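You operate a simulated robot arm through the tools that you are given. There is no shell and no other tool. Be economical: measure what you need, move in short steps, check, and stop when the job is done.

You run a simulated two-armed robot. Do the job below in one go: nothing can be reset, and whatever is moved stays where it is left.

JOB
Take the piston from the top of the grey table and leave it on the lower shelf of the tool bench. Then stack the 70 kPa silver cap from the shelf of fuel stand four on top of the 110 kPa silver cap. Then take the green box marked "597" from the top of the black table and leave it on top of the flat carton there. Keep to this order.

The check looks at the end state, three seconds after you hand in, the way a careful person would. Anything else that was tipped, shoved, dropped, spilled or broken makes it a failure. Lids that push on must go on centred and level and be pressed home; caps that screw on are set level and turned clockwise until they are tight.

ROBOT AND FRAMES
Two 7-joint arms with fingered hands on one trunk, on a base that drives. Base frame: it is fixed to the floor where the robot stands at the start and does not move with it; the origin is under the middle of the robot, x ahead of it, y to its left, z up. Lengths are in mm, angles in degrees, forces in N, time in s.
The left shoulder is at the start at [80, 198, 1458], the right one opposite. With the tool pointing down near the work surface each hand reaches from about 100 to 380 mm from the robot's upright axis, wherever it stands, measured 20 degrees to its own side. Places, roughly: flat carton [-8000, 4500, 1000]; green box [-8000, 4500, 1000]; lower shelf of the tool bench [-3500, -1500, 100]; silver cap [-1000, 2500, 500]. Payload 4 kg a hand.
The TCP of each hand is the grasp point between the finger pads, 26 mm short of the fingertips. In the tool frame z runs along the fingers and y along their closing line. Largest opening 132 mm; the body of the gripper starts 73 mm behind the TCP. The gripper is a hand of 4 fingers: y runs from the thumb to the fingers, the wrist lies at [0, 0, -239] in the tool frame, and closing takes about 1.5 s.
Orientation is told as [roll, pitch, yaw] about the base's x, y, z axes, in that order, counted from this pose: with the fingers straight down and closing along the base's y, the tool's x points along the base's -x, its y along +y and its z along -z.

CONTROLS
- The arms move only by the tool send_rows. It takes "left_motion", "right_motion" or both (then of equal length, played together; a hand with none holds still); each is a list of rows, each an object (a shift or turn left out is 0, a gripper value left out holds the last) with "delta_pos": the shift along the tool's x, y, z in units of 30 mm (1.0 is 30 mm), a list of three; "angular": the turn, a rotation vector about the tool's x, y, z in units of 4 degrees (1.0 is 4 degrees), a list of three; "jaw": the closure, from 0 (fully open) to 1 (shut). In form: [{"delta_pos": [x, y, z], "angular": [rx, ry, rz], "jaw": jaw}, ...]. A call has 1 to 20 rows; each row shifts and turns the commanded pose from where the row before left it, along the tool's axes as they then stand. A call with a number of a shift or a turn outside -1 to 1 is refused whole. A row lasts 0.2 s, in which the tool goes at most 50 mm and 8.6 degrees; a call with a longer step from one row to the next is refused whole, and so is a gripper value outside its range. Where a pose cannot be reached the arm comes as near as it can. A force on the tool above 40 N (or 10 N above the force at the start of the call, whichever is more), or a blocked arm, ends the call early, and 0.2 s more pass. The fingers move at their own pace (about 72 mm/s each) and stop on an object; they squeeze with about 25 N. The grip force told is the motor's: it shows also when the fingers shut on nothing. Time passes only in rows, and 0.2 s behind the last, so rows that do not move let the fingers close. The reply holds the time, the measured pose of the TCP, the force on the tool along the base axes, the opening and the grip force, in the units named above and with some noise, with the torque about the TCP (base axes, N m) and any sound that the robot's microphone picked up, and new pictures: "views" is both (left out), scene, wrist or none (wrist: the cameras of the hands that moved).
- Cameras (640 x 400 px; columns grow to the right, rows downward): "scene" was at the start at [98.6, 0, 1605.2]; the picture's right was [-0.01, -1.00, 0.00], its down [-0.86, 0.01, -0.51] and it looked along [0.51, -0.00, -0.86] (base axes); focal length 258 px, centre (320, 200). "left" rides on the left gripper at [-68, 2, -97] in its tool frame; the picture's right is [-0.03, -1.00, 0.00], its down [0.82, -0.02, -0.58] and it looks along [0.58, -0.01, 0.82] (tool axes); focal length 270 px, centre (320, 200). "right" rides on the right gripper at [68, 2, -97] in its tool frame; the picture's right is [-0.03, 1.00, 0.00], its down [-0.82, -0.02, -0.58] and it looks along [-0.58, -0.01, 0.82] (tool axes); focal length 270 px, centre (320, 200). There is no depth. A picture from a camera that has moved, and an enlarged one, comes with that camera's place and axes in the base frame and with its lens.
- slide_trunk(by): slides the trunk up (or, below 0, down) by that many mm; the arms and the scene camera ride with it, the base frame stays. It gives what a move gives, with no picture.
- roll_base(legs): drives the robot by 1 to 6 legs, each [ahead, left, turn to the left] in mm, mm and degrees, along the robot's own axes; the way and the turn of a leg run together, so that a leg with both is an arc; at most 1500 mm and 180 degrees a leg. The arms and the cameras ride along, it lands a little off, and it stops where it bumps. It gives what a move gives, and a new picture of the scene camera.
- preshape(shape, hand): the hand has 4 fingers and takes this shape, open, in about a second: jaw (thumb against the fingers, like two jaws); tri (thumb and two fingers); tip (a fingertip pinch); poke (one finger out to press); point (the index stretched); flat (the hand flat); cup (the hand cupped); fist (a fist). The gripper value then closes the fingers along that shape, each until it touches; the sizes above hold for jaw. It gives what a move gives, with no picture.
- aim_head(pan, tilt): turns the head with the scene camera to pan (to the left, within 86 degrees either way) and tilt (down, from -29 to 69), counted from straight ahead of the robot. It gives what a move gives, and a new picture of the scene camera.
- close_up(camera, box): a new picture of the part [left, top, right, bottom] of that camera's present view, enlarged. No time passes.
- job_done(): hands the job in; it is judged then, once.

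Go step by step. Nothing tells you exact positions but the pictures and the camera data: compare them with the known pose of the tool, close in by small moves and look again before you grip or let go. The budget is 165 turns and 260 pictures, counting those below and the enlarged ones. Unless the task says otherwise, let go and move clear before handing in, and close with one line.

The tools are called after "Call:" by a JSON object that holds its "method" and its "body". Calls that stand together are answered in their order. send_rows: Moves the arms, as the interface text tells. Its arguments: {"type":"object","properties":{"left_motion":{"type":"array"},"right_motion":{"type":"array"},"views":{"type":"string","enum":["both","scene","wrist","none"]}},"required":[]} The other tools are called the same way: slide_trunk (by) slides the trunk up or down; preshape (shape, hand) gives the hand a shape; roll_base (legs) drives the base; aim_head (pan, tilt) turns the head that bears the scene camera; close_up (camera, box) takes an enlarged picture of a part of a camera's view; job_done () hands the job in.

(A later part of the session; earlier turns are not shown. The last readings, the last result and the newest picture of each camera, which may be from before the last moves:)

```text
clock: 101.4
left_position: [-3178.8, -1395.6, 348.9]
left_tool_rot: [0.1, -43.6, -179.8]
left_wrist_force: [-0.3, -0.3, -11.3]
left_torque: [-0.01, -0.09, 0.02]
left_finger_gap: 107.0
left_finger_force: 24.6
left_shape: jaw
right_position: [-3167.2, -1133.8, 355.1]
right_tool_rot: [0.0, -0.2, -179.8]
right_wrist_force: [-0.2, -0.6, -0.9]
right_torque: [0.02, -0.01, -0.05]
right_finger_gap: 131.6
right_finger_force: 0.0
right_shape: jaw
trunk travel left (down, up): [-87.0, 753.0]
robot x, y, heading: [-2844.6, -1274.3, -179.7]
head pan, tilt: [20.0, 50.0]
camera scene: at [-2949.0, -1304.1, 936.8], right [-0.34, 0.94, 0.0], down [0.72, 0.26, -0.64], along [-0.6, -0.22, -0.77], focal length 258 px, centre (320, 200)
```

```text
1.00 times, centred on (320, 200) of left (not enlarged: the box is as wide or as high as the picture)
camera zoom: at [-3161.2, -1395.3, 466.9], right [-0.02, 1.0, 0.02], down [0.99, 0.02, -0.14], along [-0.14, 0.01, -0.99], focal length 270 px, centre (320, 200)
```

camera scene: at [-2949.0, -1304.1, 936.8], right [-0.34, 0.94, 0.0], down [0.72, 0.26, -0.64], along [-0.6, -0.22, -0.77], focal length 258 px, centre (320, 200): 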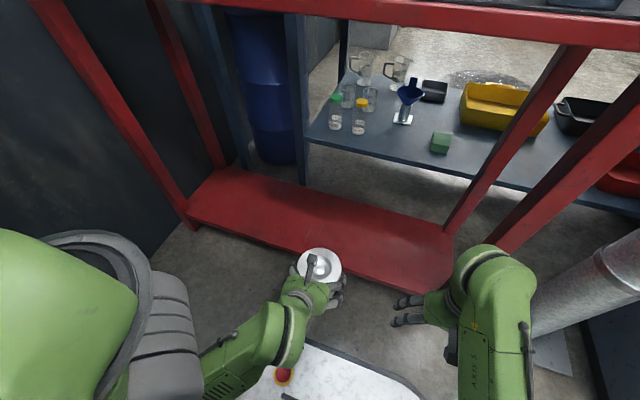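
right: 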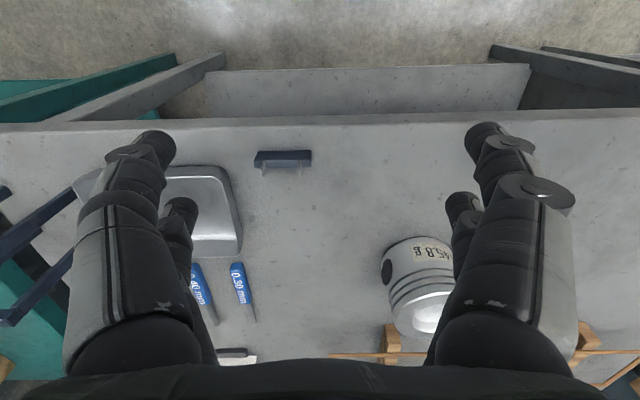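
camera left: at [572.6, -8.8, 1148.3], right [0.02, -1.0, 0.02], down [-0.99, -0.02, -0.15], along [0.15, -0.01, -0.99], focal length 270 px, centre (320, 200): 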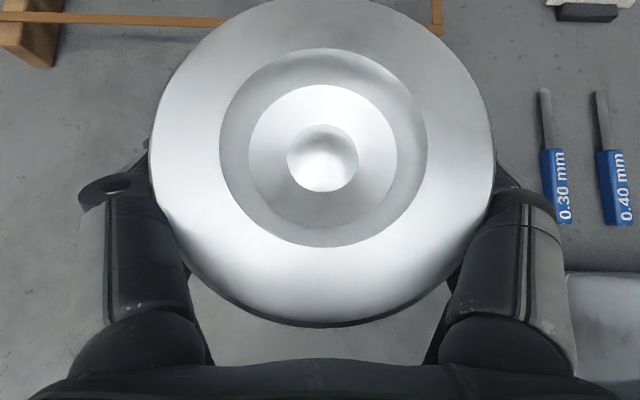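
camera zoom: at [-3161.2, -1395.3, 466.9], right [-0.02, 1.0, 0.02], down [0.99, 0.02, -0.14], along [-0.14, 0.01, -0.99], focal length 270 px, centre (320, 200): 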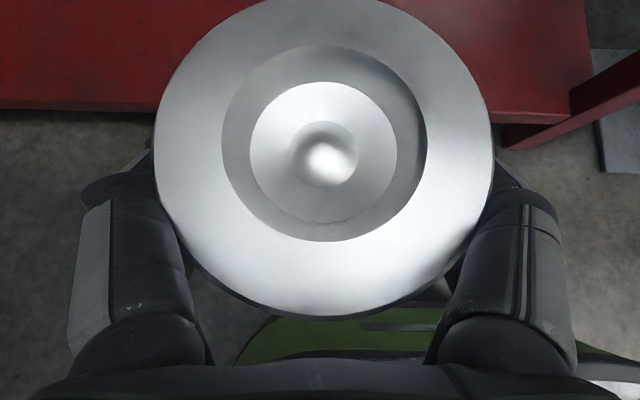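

The lower shelf is empty, from about x=-3320 to -3560. I'll move up 100 mm and extend the piston over it.

Call:
{"method": "roll_base", "body": {"legs": [[100, 0, 0]]}}

Call:
{"method": "send_rows", "body": {"left_motion": [{"delta_pos": [-0.72, 0, 0.69]}, {"delta_pos": [-0.72, 0, 0.69]}, {"delta_pos": [-0.72, 0, 0.69]}, {"delta_pos": [-0.72, 0, 0.69]}, {"delta_pos": [-0.72, 0, 0.69]}]}}

```text
clock: 102.5
left_position: [-3279.3, -1395.4, 348.7]
left_tool_rot: [0.1, -43.5, -179.9]
left_wrist_force: [0.6, -0.4, -10.8]
left_torque: [-0.03, -0.13, -0.01]
left_finger_gap: 106.9
left_finger_force: 24.6
left_shape: jaw
right_position: [-3267.2, -1133.8, 354.2]
right_tool_rot: [0.0, 0.0, -179.7]
right_wrist_force: [0.2, 0.9, 0.1]
right_torque: [0.03, 0.0, -0.03]
right_finger_gap: 131.9
right_finger_force: 0.1
right_shape: jaw
trunk travel left (down, up): [-87.0, 753.0]
robot x, y, heading: [-2949.0, -1276.3, -180.1]
head pan, tilt: [20.0, 50.0]
camera scene: at [-3049.7, -1304.4, 936.7], right [-0.34, 0.94, 0.0], down [0.72, 0.26, -0.64], along [-0.6, -0.22, -0.77], focal length 258 px, centre (320, 200)
```

scene: 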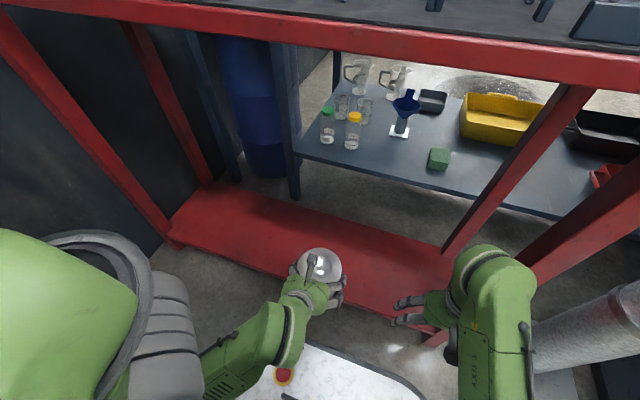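

```text
clock: 103.7
left_position: [-3429.8, -1396.1, 348.1]
left_tool_rot: [0.1, -43.6, -179.9]
left_wrist_force: [-0.2, -0.2, -11.3]
left_torque: [0.0, -0.14, 0.01]
left_finger_gap: 106.9
left_finger_force: 24.5
left_shape: jaw
right_position: [-3268.1, -1133.7, 354.5]
right_tool_rot: [0.0, -0.1, -179.8]
right_wrist_force: [0.7, -0.4, -0.5]
right_torque: [0.0, 0.02, 0.01]
right_finger_gap: 132.1
right_finger_force: 0.1
right_shape: jaw
trunk travel left (down, up): [-87.0, 753.0]
robot x, y, heading: [-2947.6, -1279.5, -179.9]
head pan, tilt: [20.0, 50.0]
camera scene: at [-3049.7, -1304.4, 936.8], right [-0.34, 0.94, 0.0], down [0.72, 0.26, -0.64], along [-0.6, -0.22, -0.77], focal length 258 px, centre (320, 200)
camera left: at [-3411.5, -1395.5, 466.6], right [-0.02, 1.0, 0.02], down [0.99, 0.02, -0.14], along [-0.14, 0.01, -0.99], focal length 270 px, centre (320, 200)
```

scene: 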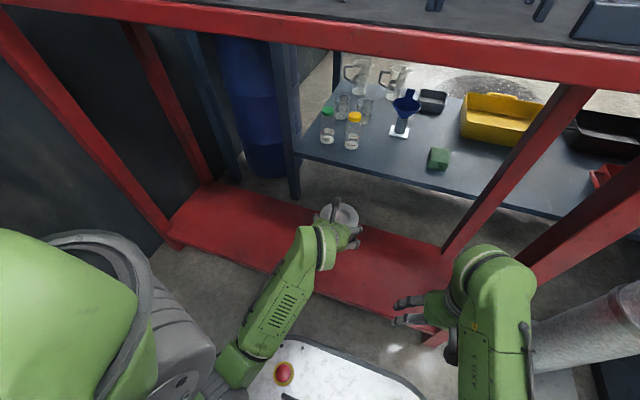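
left: 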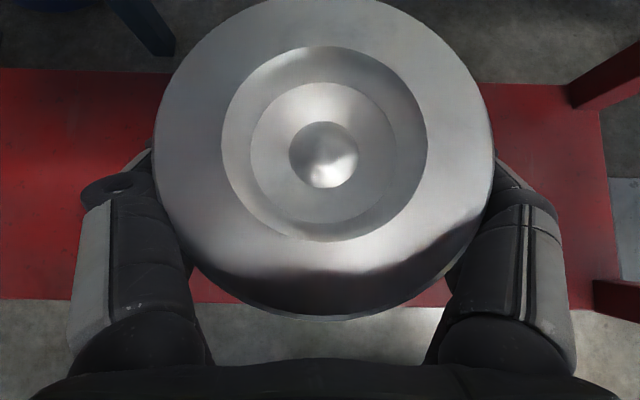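

The piston is over the shelf, about 100 mm inside the front edge. I'll lower it.

Call:
{"method": "send_rows", "body": {"left_motion": [{"delta_pos": [0.5, 0, 0.9]}, {"delta_pos": [0.5, 0, 0.9]}, {"delta_pos": [0.6, 0, 0.72]}, {"delta_pos": [0.69, 0, 0.72]}]}}

```text
clock: 104.7
left_position: [-3445.8, -1397.1, 228.9]
left_tool_rot: [0.1, -43.6, -179.9]
left_wrist_force: [0.0, 1.2, -10.9]
left_torque: [-0.01, -0.13, 0.02]
left_finger_gap: 107.0
left_finger_force: 24.8
left_shape: jaw
right_position: [-3268.7, -1132.8, 354.4]
right_tool_rot: [0.0, 0.0, -179.8]
right_wrist_force: [0.4, 0.1, 0.5]
right_torque: [-0.01, -0.03, -0.01]
right_finger_gap: 131.9
right_finger_force: 0.0
right_shape: jaw
trunk travel left (down, up): [-87.0, 753.0]
robot x, y, heading: [-2948.5, -1277.7, -179.6]
head pan, tilt: [20.0, 50.0]
camera scene: at [-3049.7, -1304.5, 936.8], right [-0.34, 0.94, 0.0], down [0.72, 0.26, -0.64], along [-0.6, -0.22, -0.77], focal length 258 px, centre (320, 200)
camera left: at [-3427.8, -1397.4, 347.0], right [-0.02, 1.0, 0.02], down [0.99, 0.02, -0.14], along [-0.14, 0.01, -0.99], focal length 270 px, centre (320, 200)
```

scene: 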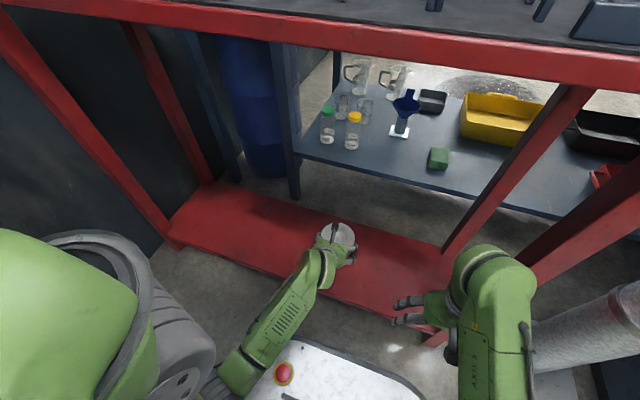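
left: 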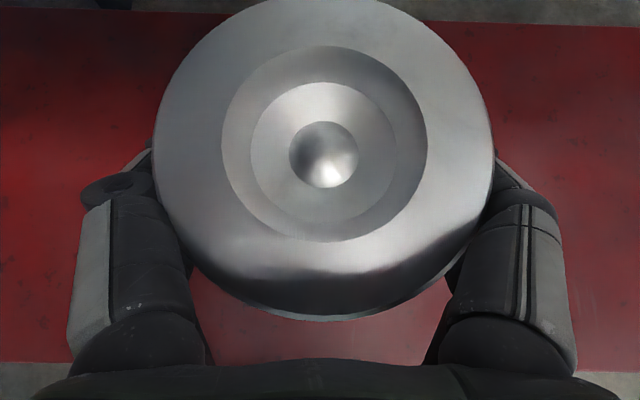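

The shelf surface is at about z=125, so contact should come near TCP z≈171. I'll lower gently.

Call:
{"method": "send_rows", "body": {"left_motion": [{"delta_pos": [0.52, 0, 0.55]}, {"delta_pos": [0.35, 0, 0.36]}, {"delta_pos": [0.2, 0, 0.2]}, {"delta_pos": [0.1, 0, 0.1]}], "views": "none"}}

Call:
{"method": "send_rows", "body": {"left_motion": [{"delta_pos": [0.06, 0, 0.06]}, {"delta_pos": [0.06, 0, 0.06]}], "views": "none"}}

```text
clock: 105.7
left_position: [-3445.7, -1396.4, 179.7]
left_tool_rot: [0.1, -43.7, -179.9]
left_wrist_force: [-0.6, -0.9, -7.8]
left_torque: [0.06, 0.02, 0.01]
left_finger_gap: 106.8
left_finger_force: 25.3
left_shape: jaw
right_position: [-3267.9, -1132.9, 354.3]
right_tool_rot: [0.1, -0.2, -179.8]
right_wrist_force: [0.2, -0.4, -0.5]
right_torque: [0.0, 0.05, -0.01]
right_finger_gap: 132.1
right_finger_force: 0.1
right_shape: jaw
trunk travel left (down, up): [-87.0, 753.0]
robot x, y, heading: [-2948.7, -1273.6, -179.9]
head pan, tilt: [20.0, 50.0]
```

```text
clock: 106.3
left_position: [-3446.9, -1397.3, 180.2]
left_tool_rot: [0.0, -44.1, -179.9]
left_wrist_force: [6.6, -2.0, 12.0]
left_torque: [0.27, 0.01, 0.04]
left_finger_gap: 106.8
left_finger_force: 24.8
left_shape: jaw
right_position: [-3267.1, -1133.8, 355.3]
right_tool_rot: [0.2, -0.4, -179.8]
right_wrist_force: [-0.1, -0.3, 0.5]
right_torque: [0.0, 0.02, -0.02]
right_finger_gap: 131.8
right_finger_force: 0.1
right_shape: jaw
trunk travel left (down, up): [-87.0, 753.0]
robot x, y, heading: [-2947.2, -1279.1, -179.7]
head pan, tilt: [20.0, 50.0]
```

Contact felt at z≈180. I'll relax a hair, open, and look.

Call:
{"method": "send_rows", "body": {"left_motion": [{"delta_pos": [-0.05, 0, -0.05]}, {"jaw": 0}, {"jaw": 0}, {"jaw": 0}, {"jaw": 0}, {"jaw": 0}, {"jaw": 0}], "views": "wrist"}}

```text
clock: 107.9
left_position: [-3445.4, -1397.1, 177.6]
left_tool_rot: [0.1, -43.6, -179.9]
left_wrist_force: [1.3, 0.7, -0.1]
left_torque: [-0.07, 0.09, -0.03]
left_finger_gap: 132.1
left_finger_force: 0.0
left_shape: jaw
right_position: [-3267.0, -1132.5, 356.3]
right_tool_rot: [0.1, -0.2, -179.7]
right_wrist_force: [0.5, -0.2, 0.2]
right_torque: [0.03, -0.05, -0.04]
right_finger_gap: 131.9
right_finger_force: 0.1
right_shape: jaw
trunk travel left (down, up): [-87.0, 753.0]
robot x, y, heading: [-2945.2, -1275.8, -179.8]
head pan, tilt: [20.0, 50.0]
camera left: at [-3427.5, -1396.2, 295.8], right [-0.02, 1.0, 0.02], down [0.99, 0.02, -0.14], along [-0.15, 0.01, -0.99], focal length 270 px, centre (320, 200)
```

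left: 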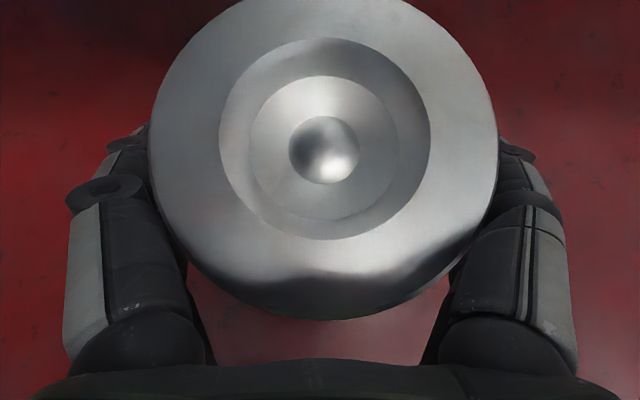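

Released and free. I'll withdraw straight back along the tool axis.

Call:
{"method": "send_rows", "body": {"left_motion": [{"delta_pos": [0, 0, -0.4]}, {"delta_pos": [0, 0, -0.8]}, {"delta_pos": [0, 0, -1]}, {"delta_pos": [0, 0, -1]}, {"delta_pos": [0, 0, -1]}, {"delta_pos": [0, 0, -1]}, {"delta_pos": [0.5, 0, -0.7]}, {"delta_pos": [0.7, 0, -0.7]}]}}

```text
clock: 109.7
left_position: [-3282.4, -1395.8, 294.7]
left_tool_rot: [0.0, -43.5, -179.9]
left_wrist_force: [-0.8, -1.6, -0.6]
left_torque: [0.02, 0.01, 0.01]
left_finger_gap: 131.9
left_finger_force: 0.0
left_shape: jaw
right_position: [-3266.9, -1133.8, 355.1]
right_tool_rot: [0.1, -0.1, -179.7]
right_wrist_force: [-0.3, 0.4, -0.1]
right_torque: [0.0, -0.01, 0.0]
right_finger_gap: 132.0
right_finger_force: 0.1
right_shape: jaw
trunk travel left (down, up): [-87.0, 753.0]
robot x, y, heading: [-2945.8, -1275.9, -179.9]
head pan, tilt: [20.0, 50.0]
camera scene: at [-3048.6, -1304.3, 936.9], right [-0.34, 0.94, 0.0], down [0.72, 0.26, -0.64], along [-0.6, -0.22, -0.77], focal length 258 px, centre (320, 200)
camera left: at [-3263.7, -1396.1, 413.2], right [-0.02, 1.0, 0.02], down [0.99, 0.02, -0.15], along [-0.15, 0.01, -0.99], focal length 270 px, centre (320, 200)
```

scene: 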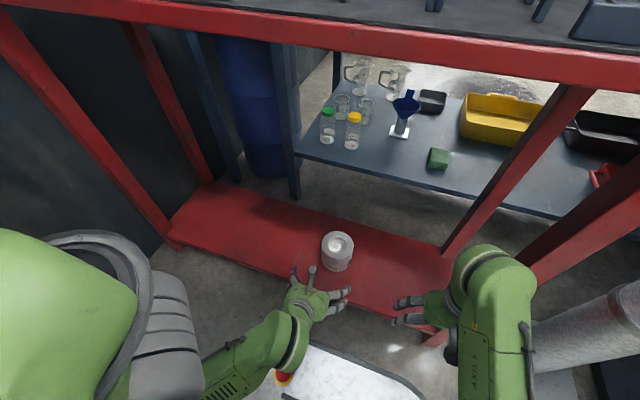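
left: 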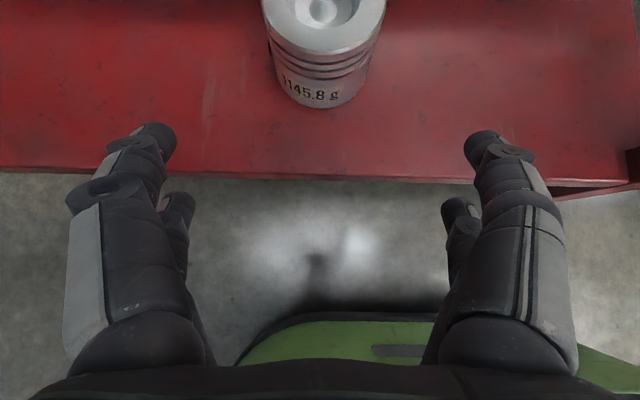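

The piston is standing on the shelf. I'll back off, raise the trunk and retrace the route toward the fuel stand.

Call:
{"method": "roll_base", "body": {"legs": [[-100, 0, 0]]}}

Call:
{"method": "slide_trunk", "body": {"by": 680}}

Call:
{"method": "roll_base", "body": {"legs": [[0, -145, 0], [-190, 0, 0], [0, -390, 0], [0, 0, -90]]}}

```text
clock: 110.9
left_position: [-3183.2, -1396.5, 296.4]
left_tool_rot: [0.1, -43.7, -179.9]
left_wrist_force: [-0.6, -0.3, 0.6]
left_torque: [0.01, 0.01, -0.01]
left_finger_gap: 131.9
left_finger_force: 0.0
left_shape: jaw
right_position: [-3167.5, -1133.0, 354.8]
right_tool_rot: [0.1, -0.3, -179.8]
right_wrist_force: [-0.5, 0.0, 0.1]
right_torque: [0.03, -0.01, 0.01]
right_finger_gap: 131.8
right_finger_force: 0.1
right_shape: jaw
trunk travel left (down, up): [-87.0, 753.0]
robot x, y, heading: [-2847.3, -1275.3, -179.9]
head pan, tilt: [20.0, 50.0]
camera scene: at [-2949.1, -1303.9, 937.0], right [-0.34, 0.94, 0.0], down [0.72, 0.26, -0.64], along [-0.6, -0.22, -0.77], focal length 258 px, centre (320, 200)
```

scene: 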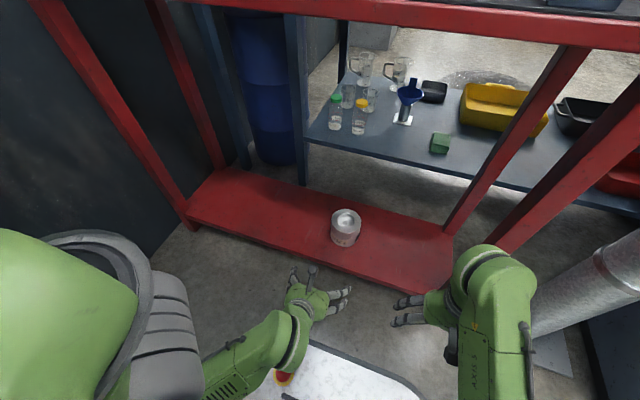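

```text
refused: 680 is not a number from -400 to 400
```

```text
clock: 119.2
left_position: [-2790.7, -412.3, 294.8]
left_tool_rot: [0.0, -43.5, 91.2]
left_wrist_force: [-0.2, 0.7, 0.1]
left_torque: [-0.01, 0.02, 0.01]
left_finger_gap: 132.0
left_finger_force: 0.0
left_shape: jaw
right_position: [-2528.4, -423.0, 354.4]
right_tool_rot: [0.1, -0.2, 91.2]
right_wrist_force: [0.1, 1.0, -0.9]
right_torque: [-0.01, -0.01, 0.03]
right_finger_gap: 131.9
right_finger_force: 0.0
right_shape: jaw
trunk travel left (down, up): [-87.0, 753.0]
robot x, y, heading: [-2664.8, -742.4, 91.3]
head pan, tilt: [20.0, 50.0]
camera scene: at [-2693.7, -642.7, 936.9], right [0.93, 0.36, 0.0], down [0.28, -0.71, -0.64], along [-0.23, 0.6, -0.77], focal length 258 px, centre (320, 200)
```

scene: 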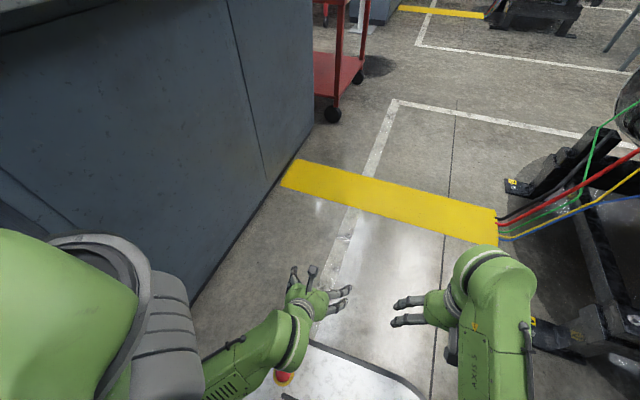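

The trunk slide limit is 400 per call. I'll raise it now, then go back through the corridor and sidestep to the fuel stand.

Call:
{"method": "slide_trunk", "body": {"by": 400}}

Call:
{"method": "slide_trunk", "body": {"by": 280}}

Call:
{"method": "roll_base", "body": {"legs": [[0, -60, -1.3], [1500, 0, 0], [850, 0, 0], [0, -1500, 0], [0, -200, 0]]}}

Call:
{"method": "aim_head", "body": {"pan": 0, "tilt": 35}}

```text
clock: 123.0
left_position: [-2790.9, -413.4, 694.5]
left_tool_rot: [0.1, -43.5, 91.1]
left_wrist_force: [-0.1, -0.2, 0.0]
left_torque: [0.01, -0.01, -0.02]
left_finger_gap: 132.0
left_finger_force: 0.0
left_shape: jaw
right_position: [-2526.4, -423.1, 754.2]
right_tool_rot: [0.1, -0.2, 91.2]
right_wrist_force: [-0.3, 0.3, 0.2]
right_torque: [0.02, 0.01, -0.01]
right_finger_gap: 132.1
right_finger_force: 0.0
right_shape: jaw
trunk travel left (down, up): [-487.0, 353.0]
robot x, y, heading: [-2667.6, -744.9, 91.3]
head pan, tilt: [20.0, 50.0]
```

```text
clock: 125.8
left_position: [-2791.7, -412.0, 974.3]
left_tool_rot: [0.1, -43.6, 91.2]
left_wrist_force: [-0.1, -0.2, 0.1]
left_torque: [0.04, 0.0, -0.02]
left_finger_gap: 131.9
left_finger_force: 0.1
left_shape: jaw
right_position: [-2526.9, -423.1, 1035.5]
right_tool_rot: [0.1, -0.2, 91.1]
right_wrist_force: [-0.6, -0.4, -0.1]
right_torque: [0.03, 0.04, 0.03]
right_finger_gap: 132.0
right_finger_force: 0.0
right_shape: jaw
trunk travel left (down, up): [-767.0, 73.0]
robot x, y, heading: [-2669.6, -742.9, 91.1]
head pan, tilt: [20.0, 50.0]
```

```text
clock: 146.3
left_position: [-1011.7, 1957.3, 975.3]
left_tool_rot: [-0.2, -43.6, 90.3]
left_wrist_force: [-0.3, 0.8, 0.1]
left_torque: [0.03, -0.01, -0.02]
left_finger_gap: 131.9
left_finger_force: 0.1
left_shape: jaw
right_position: [-749.6, 1943.9, 1034.8]
right_tool_rot: [-0.2, -0.3, 90.1]
right_wrist_force: [-0.9, -0.1, -0.5]
right_torque: [-0.03, -0.04, -0.02]
right_finger_gap: 131.9
right_finger_force: 0.0
right_shape: jaw
trunk travel left (down, up): [-767.0, 73.0]
robot x, y, heading: [-892.3, 1623.6, 90.2]
head pan, tilt: [20.0, 50.0]
camera scene: at [-923.1, 1726.8, 1616.8], right [0.94, 0.34, 0.0], down [0.27, -0.72, -0.64], along [-0.22, 0.6, -0.77], focal length 258 px, centre (320, 200)
```

scene: 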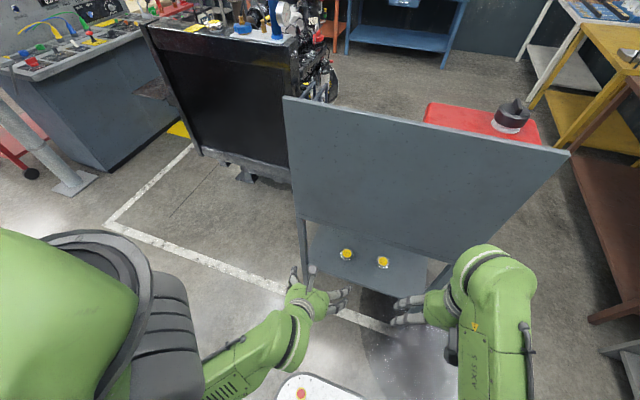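

```text
clock: 147.1
left_position: [-1009.6, 1957.0, 973.7]
left_tool_rot: [0.1, -43.5, 90.0]
left_wrist_force: [0.1, 0.3, -0.1]
left_torque: [0.01, 0.0, 0.03]
left_finger_gap: 131.8
left_finger_force: 0.1
left_shape: jaw
right_position: [-744.5, 1944.0, 1035.3]
right_tool_rot: [0.1, -0.2, 90.1]
right_wrist_force: [1.0, -1.0, 0.1]
right_torque: [0.01, 0.02, 0.03]
right_finger_gap: 132.1
right_finger_force: 0.0
right_shape: jaw
trunk travel left (down, up): [-767.0, 73.0]
robot x, y, heading: [-890.9, 1620.7, 89.9]
head pan, tilt: [0.0, 35.0]
camera scene: at [-889.5, 1742.5, 1638.6], right [1.0, 0.0, 0.0], down [0.0, -0.57, -0.82], along [0.0, 0.82, -0.57], focal length 258 px, centre (320, 200)
```

scene: 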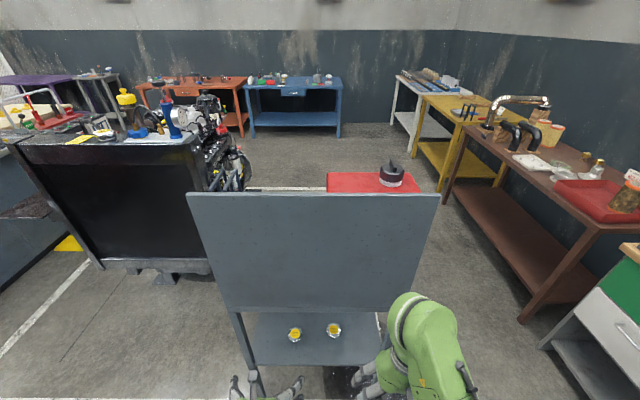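

Two yellow-labelled silver caps can be seen on the stand's shelf below the panel. I'll lower the trunk and look under it.

Call:
{"method": "slide_trunk", "body": {"by": -400}}

Call:
{"method": "aim_head", "body": {"pan": 0, "tilt": 40}}

Call:
{"method": "close_up", "body": {"camera": "scene", "box": [220, 140, 420, 265]}}

```text
clock: 150.9
left_position: [-1010.0, 1958.2, 574.9]
left_tool_rot: [0.0, -43.6, 90.1]
left_wrist_force: [0.1, -0.8, -0.6]
left_torque: [-0.01, 0.0, 0.0]
left_finger_gap: 131.7
left_finger_force: 0.1
left_shape: jaw
right_position: [-746.1, 1943.4, 635.6]
right_tool_rot: [0.1, -0.3, 90.1]
right_wrist_force: [0.7, 1.2, -0.1]
right_torque: [0.01, 0.03, 0.0]
right_finger_gap: 131.9
right_finger_force: 0.0
right_shape: jaw
trunk travel left (down, up): [-367.0, 473.0]
robot x, y, heading: [-892.0, 1624.2, 89.8]
head pan, tilt: [0.0, 35.0]
```

```text
clock: 151.6
left_position: [-1009.5, 1958.6, 574.1]
left_tool_rot: [0.1, -43.5, 90.1]
left_wrist_force: [-0.6, -1.0, 0.2]
left_torque: [0.0, 0.03, 0.05]
left_finger_gap: 131.9
left_finger_force: 0.1
left_shape: jaw
right_position: [-745.7, 1944.6, 633.5]
right_tool_rot: [0.1, -0.2, 90.1]
right_wrist_force: [-0.5, -0.4, -0.9]
right_torque: [-0.01, 0.01, -0.02]
right_finger_gap: 131.9
right_finger_force: 0.0
right_shape: jaw
trunk travel left (down, up): [-367.0, 473.0]
robot x, y, heading: [-893.8, 1622.0, 90.1]
head pan, tilt: [0.0, 40.0]
camera scene: at [-890.5, 1739.5, 1231.1], right [1.0, 0.0, 0.0], down [0.0, -0.64, -0.77], along [0.0, 0.77, -0.64], focal length 258 px, centre (320, 200)
```

scene: 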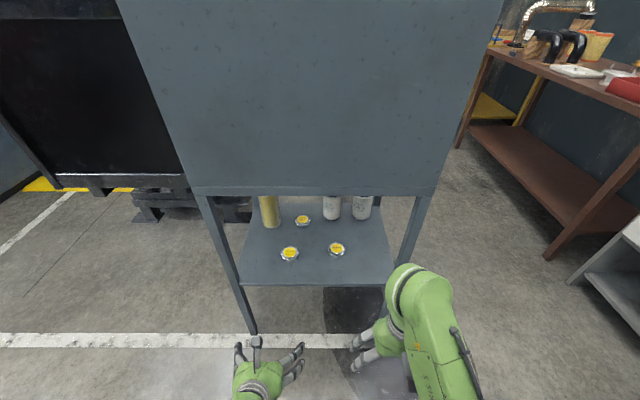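

```text
3.20 times, centred on (320, 202) of scene
camera zoom: at [-890.5, 1739.5, 1231.1], right [1.0, 0.0, 0.0], down [0.0, -0.64, -0.77], along [0.0, 0.77, -0.64], focal length 825 px, centre (320, 192)
```

zoom: 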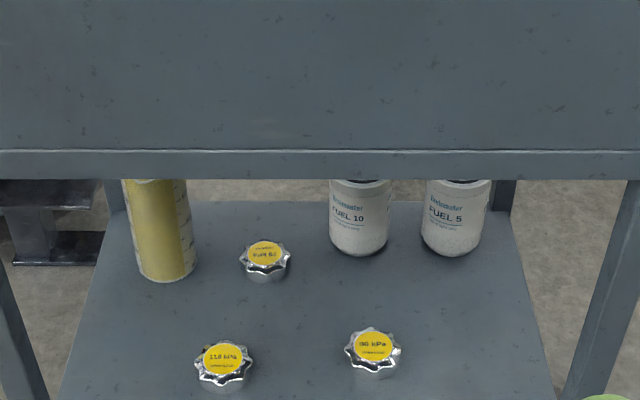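

Three caps are visible; I'll read the labels.

Call:
{"method": "close_up", "body": {"camera": "scene", "box": [276, 240, 308, 260]}}

Call:
{"method": "close_up", "body": {"camera": "scene", "box": [322, 236, 354, 256]}}

Call:
{"method": "close_up", "body": {"camera": "scene", "box": [288, 210, 320, 230]}}

```text
16.00 times, centred on (292, 250) of scene
camera zoom: at [-890.5, 1739.5, 1231.1], right [1.0, 0.0, 0.0], down [0.0, -0.64, -0.77], along [0.0, 0.77, -0.64], focal length 4126 px, centre (768, -600)
```

zoom: 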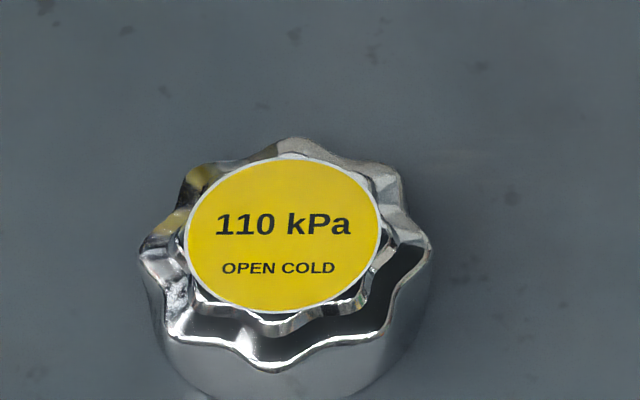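

```text
16.00 times, centred on (338, 246) of scene
camera zoom: at [-890.5, 1739.5, 1231.1], right [1.0, 0.0, 0.0], down [0.0, -0.64, -0.77], along [0.0, 0.77, -0.64], focal length 4126 px, centre (32, -536)
```

zoom: 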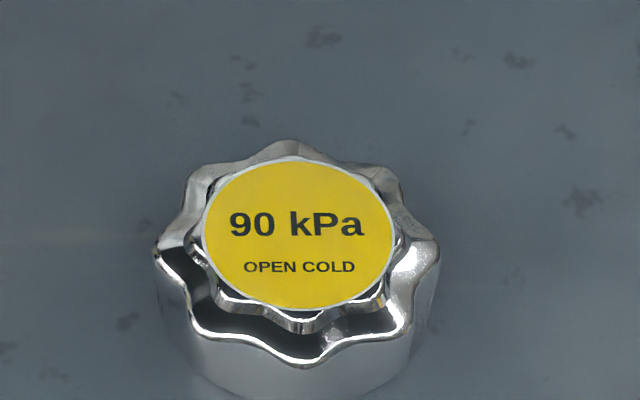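

```text
16.00 times, centred on (304, 220) of scene
camera zoom: at [-890.5, 1739.5, 1231.1], right [1.0, 0.0, 0.0], down [0.0, -0.64, -0.77], along [0.0, 0.77, -0.64], focal length 4126 px, centre (576, -120)
```

zoom: 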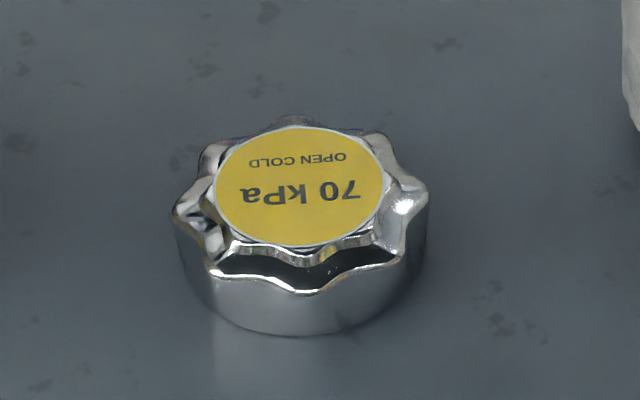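

The 70 kPa cap sits at the back at about [-964, 2537], the 110 kPa cap front-left at about [-1003, 2359], and the 90 kPa cap front-right. I'll tilt the left hand flatter with a narrower opening, and tuck the right arm.

Call:
{"method": "send_rows", "body": {"left_motion": [{"angular": [0, -1, 0], "jaw": 0.25}, {"angular": [0, -1, 0]}, {"angular": [0, -1, 0]}, {"angular": [0, -1, 0]}, {"delta_pos": [-0.87, 0, -0.5]}, {"delta_pos": [-0.87, 0, -0.5]}, {"delta_pos": [-0.87, 0, -0.5]}, {"delta_pos": [-0.87, 0, -0.5]}, {"delta_pos": [-0.87, 0, -0.5]}], "right_motion": [{"delta_pos": [0.4, 0, 0.4]}, {"delta_pos": [0.4, 0, 0.4]}, {"delta_pos": [0.5, 0, 0.4]}, {"delta_pos": [0.5, 0, 0.4]}, {"delta_pos": [0.5, 0, 0.4]}, {"delta_pos": [0.5, 0, 0.4]}, {"delta_pos": [0.5, 0, 0.4]}, {"delta_pos": [0.5, 0, 0.4]}, {"delta_pos": [0.2, 0, 0.2]}], "views": "scene"}}

```text
clock: 153.6
left_position: [-1007.9, 1960.1, 726.1]
left_tool_rot: [0.1, -59.6, 89.8]
left_wrist_force: [0.3, -0.3, -0.4]
left_torque: [0.0, 0.03, 0.06]
left_finger_gap: 99.5
left_finger_force: 0.2
left_shape: jaw
right_position: [-745.3, 1824.7, 533.1]
right_tool_rot: [0.1, -0.3, 90.2]
right_wrist_force: [1.0, -0.5, 0.4]
right_torque: [-0.01, 0.02, -0.03]
right_finger_gap: 132.0
right_finger_force: 0.0
right_shape: jaw
trunk travel left (down, up): [-367.0, 473.0]
robot x, y, heading: [-888.3, 1624.1, 90.1]
head pan, tilt: [0.0, 40.0]
camera scene: at [-890.3, 1739.5, 1231.1], right [1.0, 0.0, 0.0], down [0.0, -0.64, -0.77], along [0.0, 0.77, -0.64], focal length 258 px, centre (320, 200)
```

scene: 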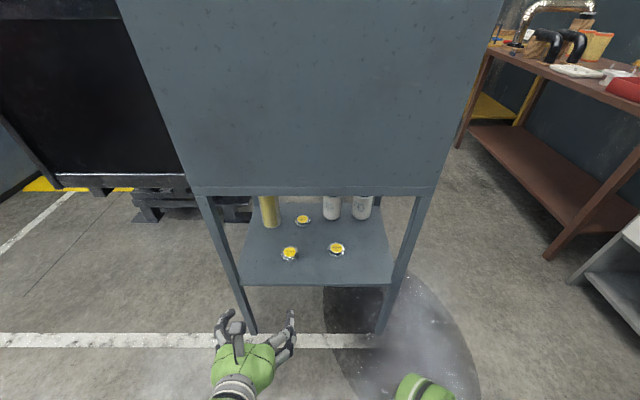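

Next I lower the trunk, align and approach to just short of the panel.

Call:
{"method": "slide_trunk", "body": {"by": -150}}

Call:
{"method": "roll_base", "body": {"legs": [[230, -45, 0]]}}

Call:
{"method": "close_up", "body": {"camera": "left", "box": [0, 0, 640, 400]}}

```text
clock: 155.3
left_position: [-1008.3, 1961.0, 576.0]
left_tool_rot: [0.1, -59.6, 90.0]
left_wrist_force: [0.1, -0.1, -0.1]
left_torque: [0.02, -0.02, 0.04]
left_finger_gap: 99.3
left_finger_force: 0.1
left_shape: jaw
right_position: [-746.3, 1824.5, 383.1]
right_tool_rot: [0.1, -0.2, 90.1]
right_wrist_force: [-0.9, -0.5, -0.4]
right_torque: [0.04, 0.0, 0.07]
right_finger_gap: 131.7
right_finger_force: 0.0
right_shape: jaw
trunk travel left (down, up): [-217.0, 623.0]
robot x, y, heading: [-893.1, 1624.0, 90.1]
head pan, tilt: [0.0, 40.0]
```

```text
clock: 157.1
left_position: [-966.9, 2189.0, 574.7]
left_tool_rot: [0.2, -59.6, 90.0]
left_wrist_force: [-0.8, 0.9, 0.9]
left_torque: [0.02, 0.02, 0.02]
left_finger_gap: 99.4
left_finger_force: 0.1
left_shape: jaw
right_position: [-701.5, 2052.2, 383.1]
right_tool_rot: [0.1, -0.2, 90.2]
right_wrist_force: [-0.6, -0.9, 0.3]
right_torque: [-0.03, -0.03, 0.05]
right_finger_gap: 131.9
right_finger_force: 0.1
right_shape: jaw
trunk travel left (down, up): [-217.0, 623.0]
robot x, y, heading: [-845.7, 1853.3, 90.4]
head pan, tilt: [0.0, 40.0]
camera scene: at [-846.2, 1968.4, 1081.0], right [1.0, 0.0, 0.0], down [0.0, -0.64, -0.77], along [0.0, 0.77, -0.64], focal length 258 px, centre (320, 200)
```

scene: 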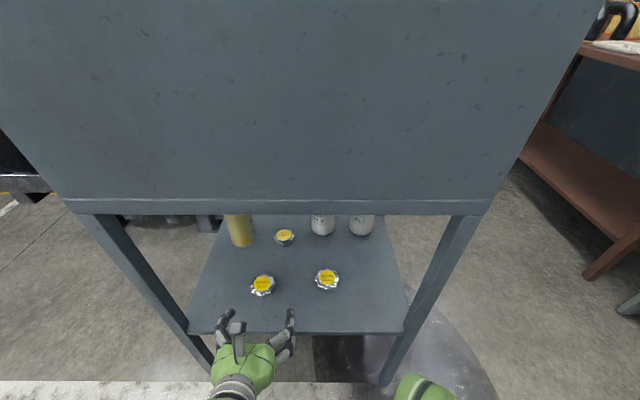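

```text
1.00 times, centred on (320, 200) of left (not enlarged: the box is as wide or as high as the picture)
camera zoom: at [-965.3, 2142.0, 684.3], right [1.0, 0.02, 0.02], down [0.02, -0.91, -0.41], along [0.01, 0.41, -0.91], focal length 270 px, centre (320, 200)
```

zoom: 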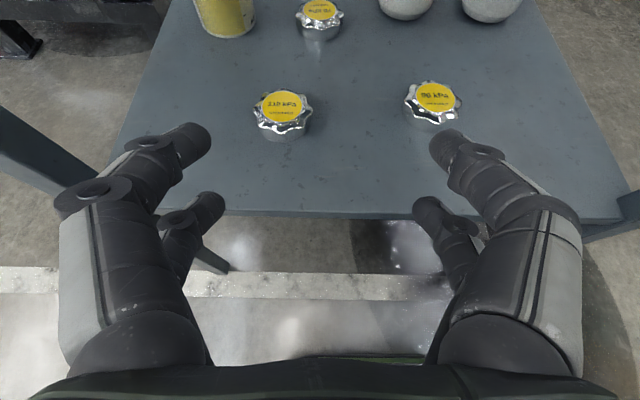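

Refined positions: 70 kPa cap at [-964, 2546], 110 kPa cap at [-1010, 2369], tops at about z=443 and shelf at about 413. I'll move the base in 120 mm and extend partway under the deck.

Call:
{"method": "roll_base", "body": {"legs": [[120, 0, -0.4]]}}

Call:
{"method": "send_rows", "body": {"left_motion": [{"delta_pos": [-0.5, 0, 0.87]}, {"delta_pos": [-0.5, 0, 0.87]}, {"delta_pos": [-0.5, 0, 0.87]}, {"delta_pos": [-0.5, 0, 0.87]}]}}

```text
clock: 158.3
left_position: [-961.8, 2310.1, 575.2]
left_tool_rot: [0.2, -59.6, 89.5]
left_wrist_force: [-0.2, -0.6, 0.4]
left_torque: [0.02, -0.03, -0.02]
left_finger_gap: 99.4
left_finger_force: 0.0
left_shape: jaw
right_position: [-699.9, 2172.4, 382.8]
right_tool_rot: [0.1, -0.2, 89.7]
right_wrist_force: [0.0, 0.5, 0.7]
right_torque: [-0.01, -0.01, 0.01]
right_finger_gap: 131.9
right_finger_force: 0.0
right_shape: jaw
trunk travel left (down, up): [-217.0, 623.0]
robot x, y, heading: [-848.1, 1973.3, 89.6]
head pan, tilt: [0.0, 40.0]
camera scene: at [-845.4, 2089.0, 1081.0], right [1.0, 0.0, 0.0], down [0.0, -0.64, -0.77], along [0.0, 0.77, -0.64], focal length 258 px, centre (320, 200)
```

scene: 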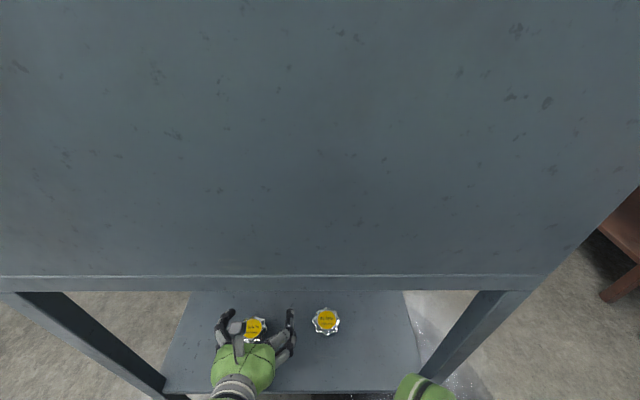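

```text
clock: 159.3
left_position: [-960.8, 2431.4, 574.1]
left_tool_rot: [0.3, -59.5, 89.5]
left_wrist_force: [-0.4, 0.8, -0.9]
left_torque: [-0.01, 0.0, 0.03]
left_finger_gap: 99.2
left_finger_force: 0.2
left_shape: jaw
right_position: [-700.4, 2172.6, 382.2]
right_tool_rot: [0.1, -0.3, 89.6]
right_wrist_force: [0.8, 0.6, 0.3]
right_torque: [-0.02, 0.01, 0.02]
right_finger_gap: 132.0
right_finger_force: 0.0
right_shape: jaw
trunk travel left (down, up): [-217.0, 623.0]
robot x, y, heading: [-846.6, 1970.5, 89.9]
head pan, tilt: [0.0, 40.0]
camera scene: at [-845.3, 2088.2, 1081.1], right [1.0, 0.0, 0.0], down [0.0, -0.64, -0.77], along [0.0, 0.77, -0.64], focal length 258 px, centre (320, 200)
camera left: at [-962.8, 2384.7, 682.6], right [1.0, 0.01, 0.02], down [0.02, -0.91, -0.41], along [0.01, 0.41, -0.91], focal length 270 px, centre (320, 200)
```

scene: 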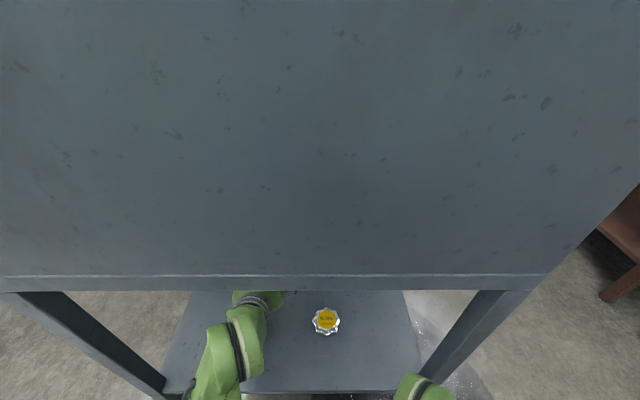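
left: 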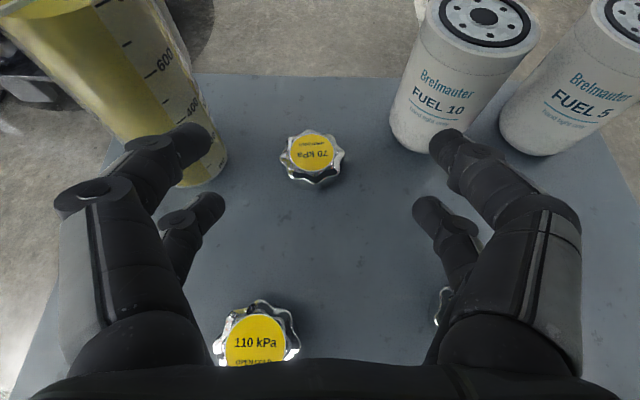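

The view is clear: the 70 kPa cap is centred ahead, with bottles on both sides. I'll narrow the opening to about 84 mm and advance above the cap.

Call:
{"method": "send_rows", "body": {"left_motion": [{"delta_pos": [0.02, 0.05, 0.6], "jaw": 0.36}, {"delta_pos": [0.02, 0.05, 0.8]}, {"delta_pos": [0.02, 0.05, 0.8]}, {"delta_pos": [0.02, 0.05, 0.8]}, {"delta_pos": [0.02, 0.05, 0.8]}], "views": "wrist"}}

```text
clock: 160.5
left_position: [-970.1, 2527.6, 513.2]
left_tool_rot: [0.1, -59.6, 89.5]
left_wrist_force: [-0.6, 0.4, -0.6]
left_torque: [-0.02, -0.01, -0.01]
left_finger_gap: 84.9
left_finger_force: 0.1
left_shape: jaw
right_position: [-700.1, 2171.1, 382.2]
right_tool_rot: [0.2, -0.1, 89.8]
right_wrist_force: [0.2, 0.5, -0.1]
right_torque: [-0.01, -0.04, -0.04]
right_finger_gap: 132.0
right_finger_force: 0.0
right_shape: jaw
trunk travel left (down, up): [-217.0, 623.0]
robot x, y, heading: [-846.1, 1971.8, 89.7]
head pan, tilt: [0.0, 40.0]
camera left: at [-970.3, 2480.0, 622.6], right [1.0, 0.01, 0.02], down [0.02, -0.91, -0.41], along [0.01, 0.41, -0.91], focal length 270 px, centre (320, 200)
```

left: 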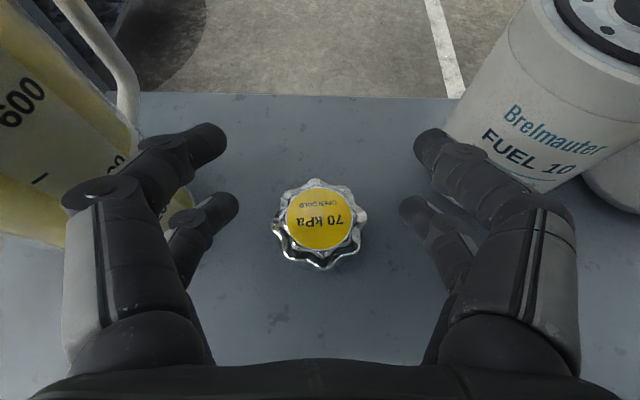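

The cap is centred, at about [-968, 2547]. I'll descend.

Call:
{"method": "send_rows", "body": {"left_motion": [{"delta_pos": [0.35, 0, 0.35]}, {"delta_pos": [0.35, 0, 0.35]}, {"delta_pos": [0.35, 0, 0.35]}], "views": "wrist"}}

```text
clock: 161.3
left_position: [-969.0, 2538.1, 472.1]
left_tool_rot: [0.0, -59.6, 89.7]
left_wrist_force: [0.2, 0.1, 0.4]
left_torque: [0.0, 0.01, 0.01]
left_finger_gap: 84.8
left_finger_force: 0.0
left_shape: jaw
right_position: [-700.4, 2171.5, 382.8]
right_tool_rot: [0.1, -0.3, 89.7]
right_wrist_force: [0.2, -0.8, -0.3]
right_torque: [-0.01, 0.01, 0.0]
right_finger_gap: 131.8
right_finger_force: 0.1
right_shape: jaw
trunk travel left (down, up): [-217.0, 623.0]
robot x, y, heading: [-848.1, 1972.6, 89.8]
head pan, tilt: [0.0, 40.0]
camera left: at [-969.8, 2491.4, 580.4], right [1.0, 0.01, 0.02], down [0.02, -0.91, -0.41], along [0.02, 0.41, -0.91], focal length 270 px, centre (320, 200)
```

left: 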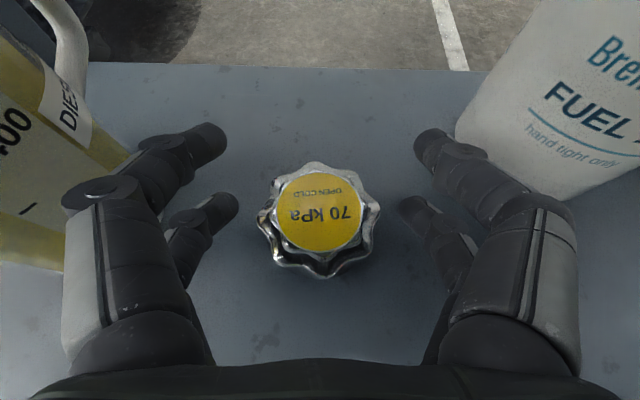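

Height is confirmed (top at 444). Final small descent, then close.

Call:
{"method": "send_rows", "body": {"left_motion": [{"delta_pos": [0.2, 0, 0.2]}, {"delta_pos": [0.2, 0, 0.2]}], "views": "none"}}

Call:
{"method": "send_rows", "body": {"left_motion": [{"jaw": 0.42}, {"jaw": 0.5}, {"jaw": 0.6}, {"jaw": 0.8}, {"jaw": 1}, {"jaw": 1}, {"jaw": 1}], "views": "wrist"}}

```text
clock: 161.9
left_position: [-969.5, 2543.9, 454.8]
left_tool_rot: [0.2, -59.6, 89.7]
left_wrist_force: [-0.6, 0.7, 0.2]
left_torque: [0.04, -0.01, 0.01]
left_finger_gap: 84.8
left_finger_force: 0.0
left_shape: jaw
right_position: [-700.4, 2172.4, 384.7]
right_tool_rot: [0.1, -0.2, 89.6]
right_wrist_force: [-0.1, -0.1, 0.3]
right_torque: [-0.04, -0.03, 0.0]
right_finger_gap: 131.9
right_finger_force: 0.1
right_shape: jaw
trunk travel left (down, up): [-217.0, 623.0]
robot x, y, heading: [-848.8, 1976.1, 89.8]
head pan, tilt: [0.0, 40.0]
```

```text
clock: 163.5
left_position: [-968.3, 2544.0, 454.8]
left_tool_rot: [0.2, -59.6, 89.6]
left_wrist_force: [-0.2, -0.5, -1.0]
left_torque: [-0.03, 0.04, 0.02]
left_finger_gap: 10.6
left_finger_force: 25.0
left_shape: jaw
right_position: [-700.5, 2171.3, 383.1]
right_tool_rot: [0.1, -0.1, 89.7]
right_wrist_force: [0.5, 0.3, -0.2]
right_torque: [-0.02, 0.02, 0.02]
right_finger_gap: 131.8
right_finger_force: 0.0
right_shape: jaw
trunk travel left (down, up): [-217.0, 623.0]
robot x, y, heading: [-848.8, 1969.6, 89.6]
head pan, tilt: [0.0, 40.0]
camera left: at [-969.8, 2496.4, 564.0], right [1.0, 0.01, 0.02], down [0.02, -0.91, -0.41], along [0.01, 0.41, -0.91], focal length 270 px, centre (320, 200)
```

left: 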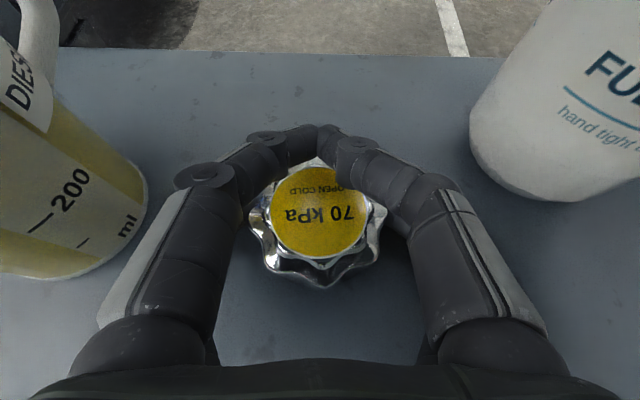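

The upper fingers closed over the top. I'll see whether the lower pair hold the cap with a small lift.

Call:
{"method": "send_rows", "body": {"left_motion": [{"delta_pos": [-0.29, 0, -0.17]}, {"delta_pos": [-0.29, 0, -0.17]}], "views": "wrist"}}

```text
clock: 164.1
left_position: [-969.3, 2542.2, 474.5]
left_tool_rot: [0.2, -59.6, 89.4]
left_wrist_force: [0.6, -0.4, -0.5]
left_torque: [0.0, 0.01, 0.0]
left_finger_gap: 10.5
left_finger_force: 24.7
left_shape: jaw
right_position: [-699.8, 2171.1, 383.4]
right_tool_rot: [0.0, -0.2, 89.7]
right_wrist_force: [0.2, -0.3, -0.5]
right_torque: [-0.03, -0.02, 0.03]
right_finger_gap: 132.1
right_finger_force: 0.1
right_shape: jaw
trunk travel left (down, up): [-217.0, 623.0]
robot x, y, heading: [-847.9, 1969.1, 89.4]
head pan, tilt: [0.0, 40.0]
camera left: at [-969.3, 2495.6, 583.7], right [1.0, 0.01, 0.02], down [0.02, -0.91, -0.41], along [0.01, 0.41, -0.91], focal length 270 px, centre (320, 200)
```

left: 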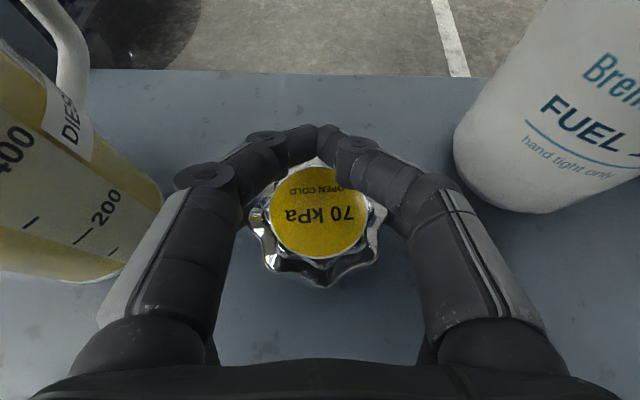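

The cap came up level with the hand. I'll lift further and carry it back over the 110 kPa cap.

Call:
{"method": "send_rows", "body": {"left_motion": [{"delta_pos": [-0.72, 0, -0.42]}, {"delta_pos": [-0.72, 0, -0.42]}, {"delta_pos": [0.496, 0, -0.846]}, {"delta_pos": [0.496, 0.2, -0.846]}, {"delta_pos": [0.496, 0.28, -0.846]}, {"delta_pos": [0.496, 0.28, -0.846]}, {"delta_pos": [0.496, 0.28, -0.846]}, {"delta_pos": [0.49, 0.28, -0.84]}]}}

Call:
{"method": "close_up", "body": {"camera": "scene", "box": [180, 270, 340, 370]}}

```text
clock: 165.9
left_position: [-1007.9, 2366.5, 526.4]
left_tool_rot: [0.2, -59.7, 89.7]
left_wrist_force: [-0.6, 0.2, -1.0]
left_torque: [0.02, -0.04, 0.01]
left_finger_gap: 10.7
left_finger_force: 24.7
left_shape: jaw
right_position: [-699.6, 2170.8, 382.7]
right_tool_rot: [0.1, -0.2, 89.6]
right_wrist_force: [0.4, -0.2, -0.1]
right_torque: [-0.06, 0.0, 0.0]
right_finger_gap: 131.8
right_finger_force: 0.0
right_shape: jaw
trunk travel left (down, up): [-217.0, 623.0]
robot x, y, heading: [-844.3, 1969.5, 89.7]
head pan, tilt: [0.0, 40.0]
camera scene: at [-845.4, 2087.7, 1081.1], right [1.0, 0.0, 0.0], down [0.0, -0.64, -0.77], along [0.0, 0.77, -0.64], focal length 258 px, centre (320, 200)
camera left: at [-1009.3, 2319.2, 635.5], right [1.0, 0.01, 0.02], down [0.02, -0.91, -0.41], along [0.02, 0.41, -0.91], focal length 270 px, centre (320, 200)
```

scene: 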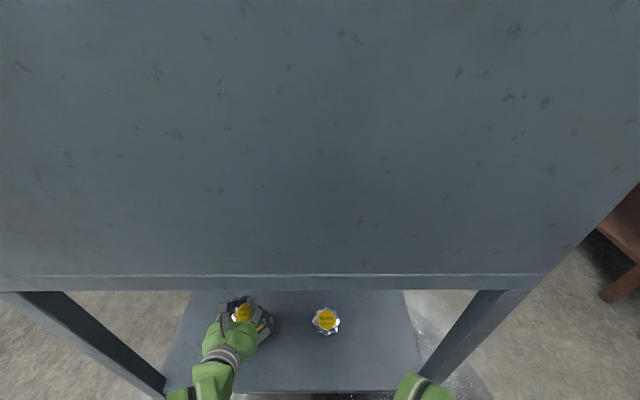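
left: 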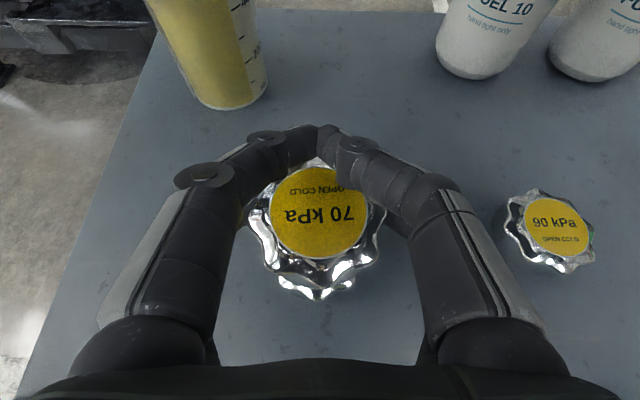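

```text
4.00 times, centred on (260, 320) of scene
camera zoom: at [-845.4, 2087.7, 1081.1], right [1.0, 0.0, 0.0], down [0.0, -0.64, -0.77], along [0.0, 0.77, -0.64], focal length 1032 px, centre (560, -280)
```

zoom: 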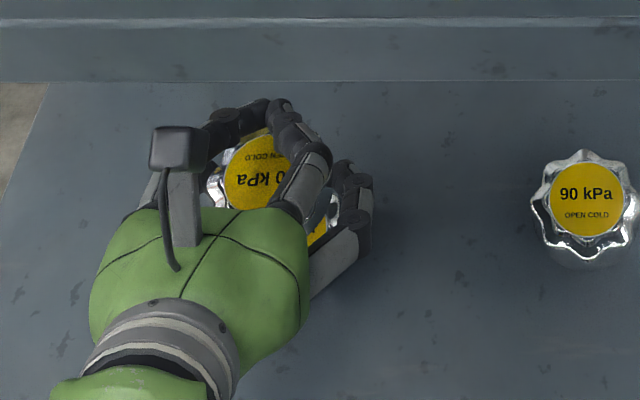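

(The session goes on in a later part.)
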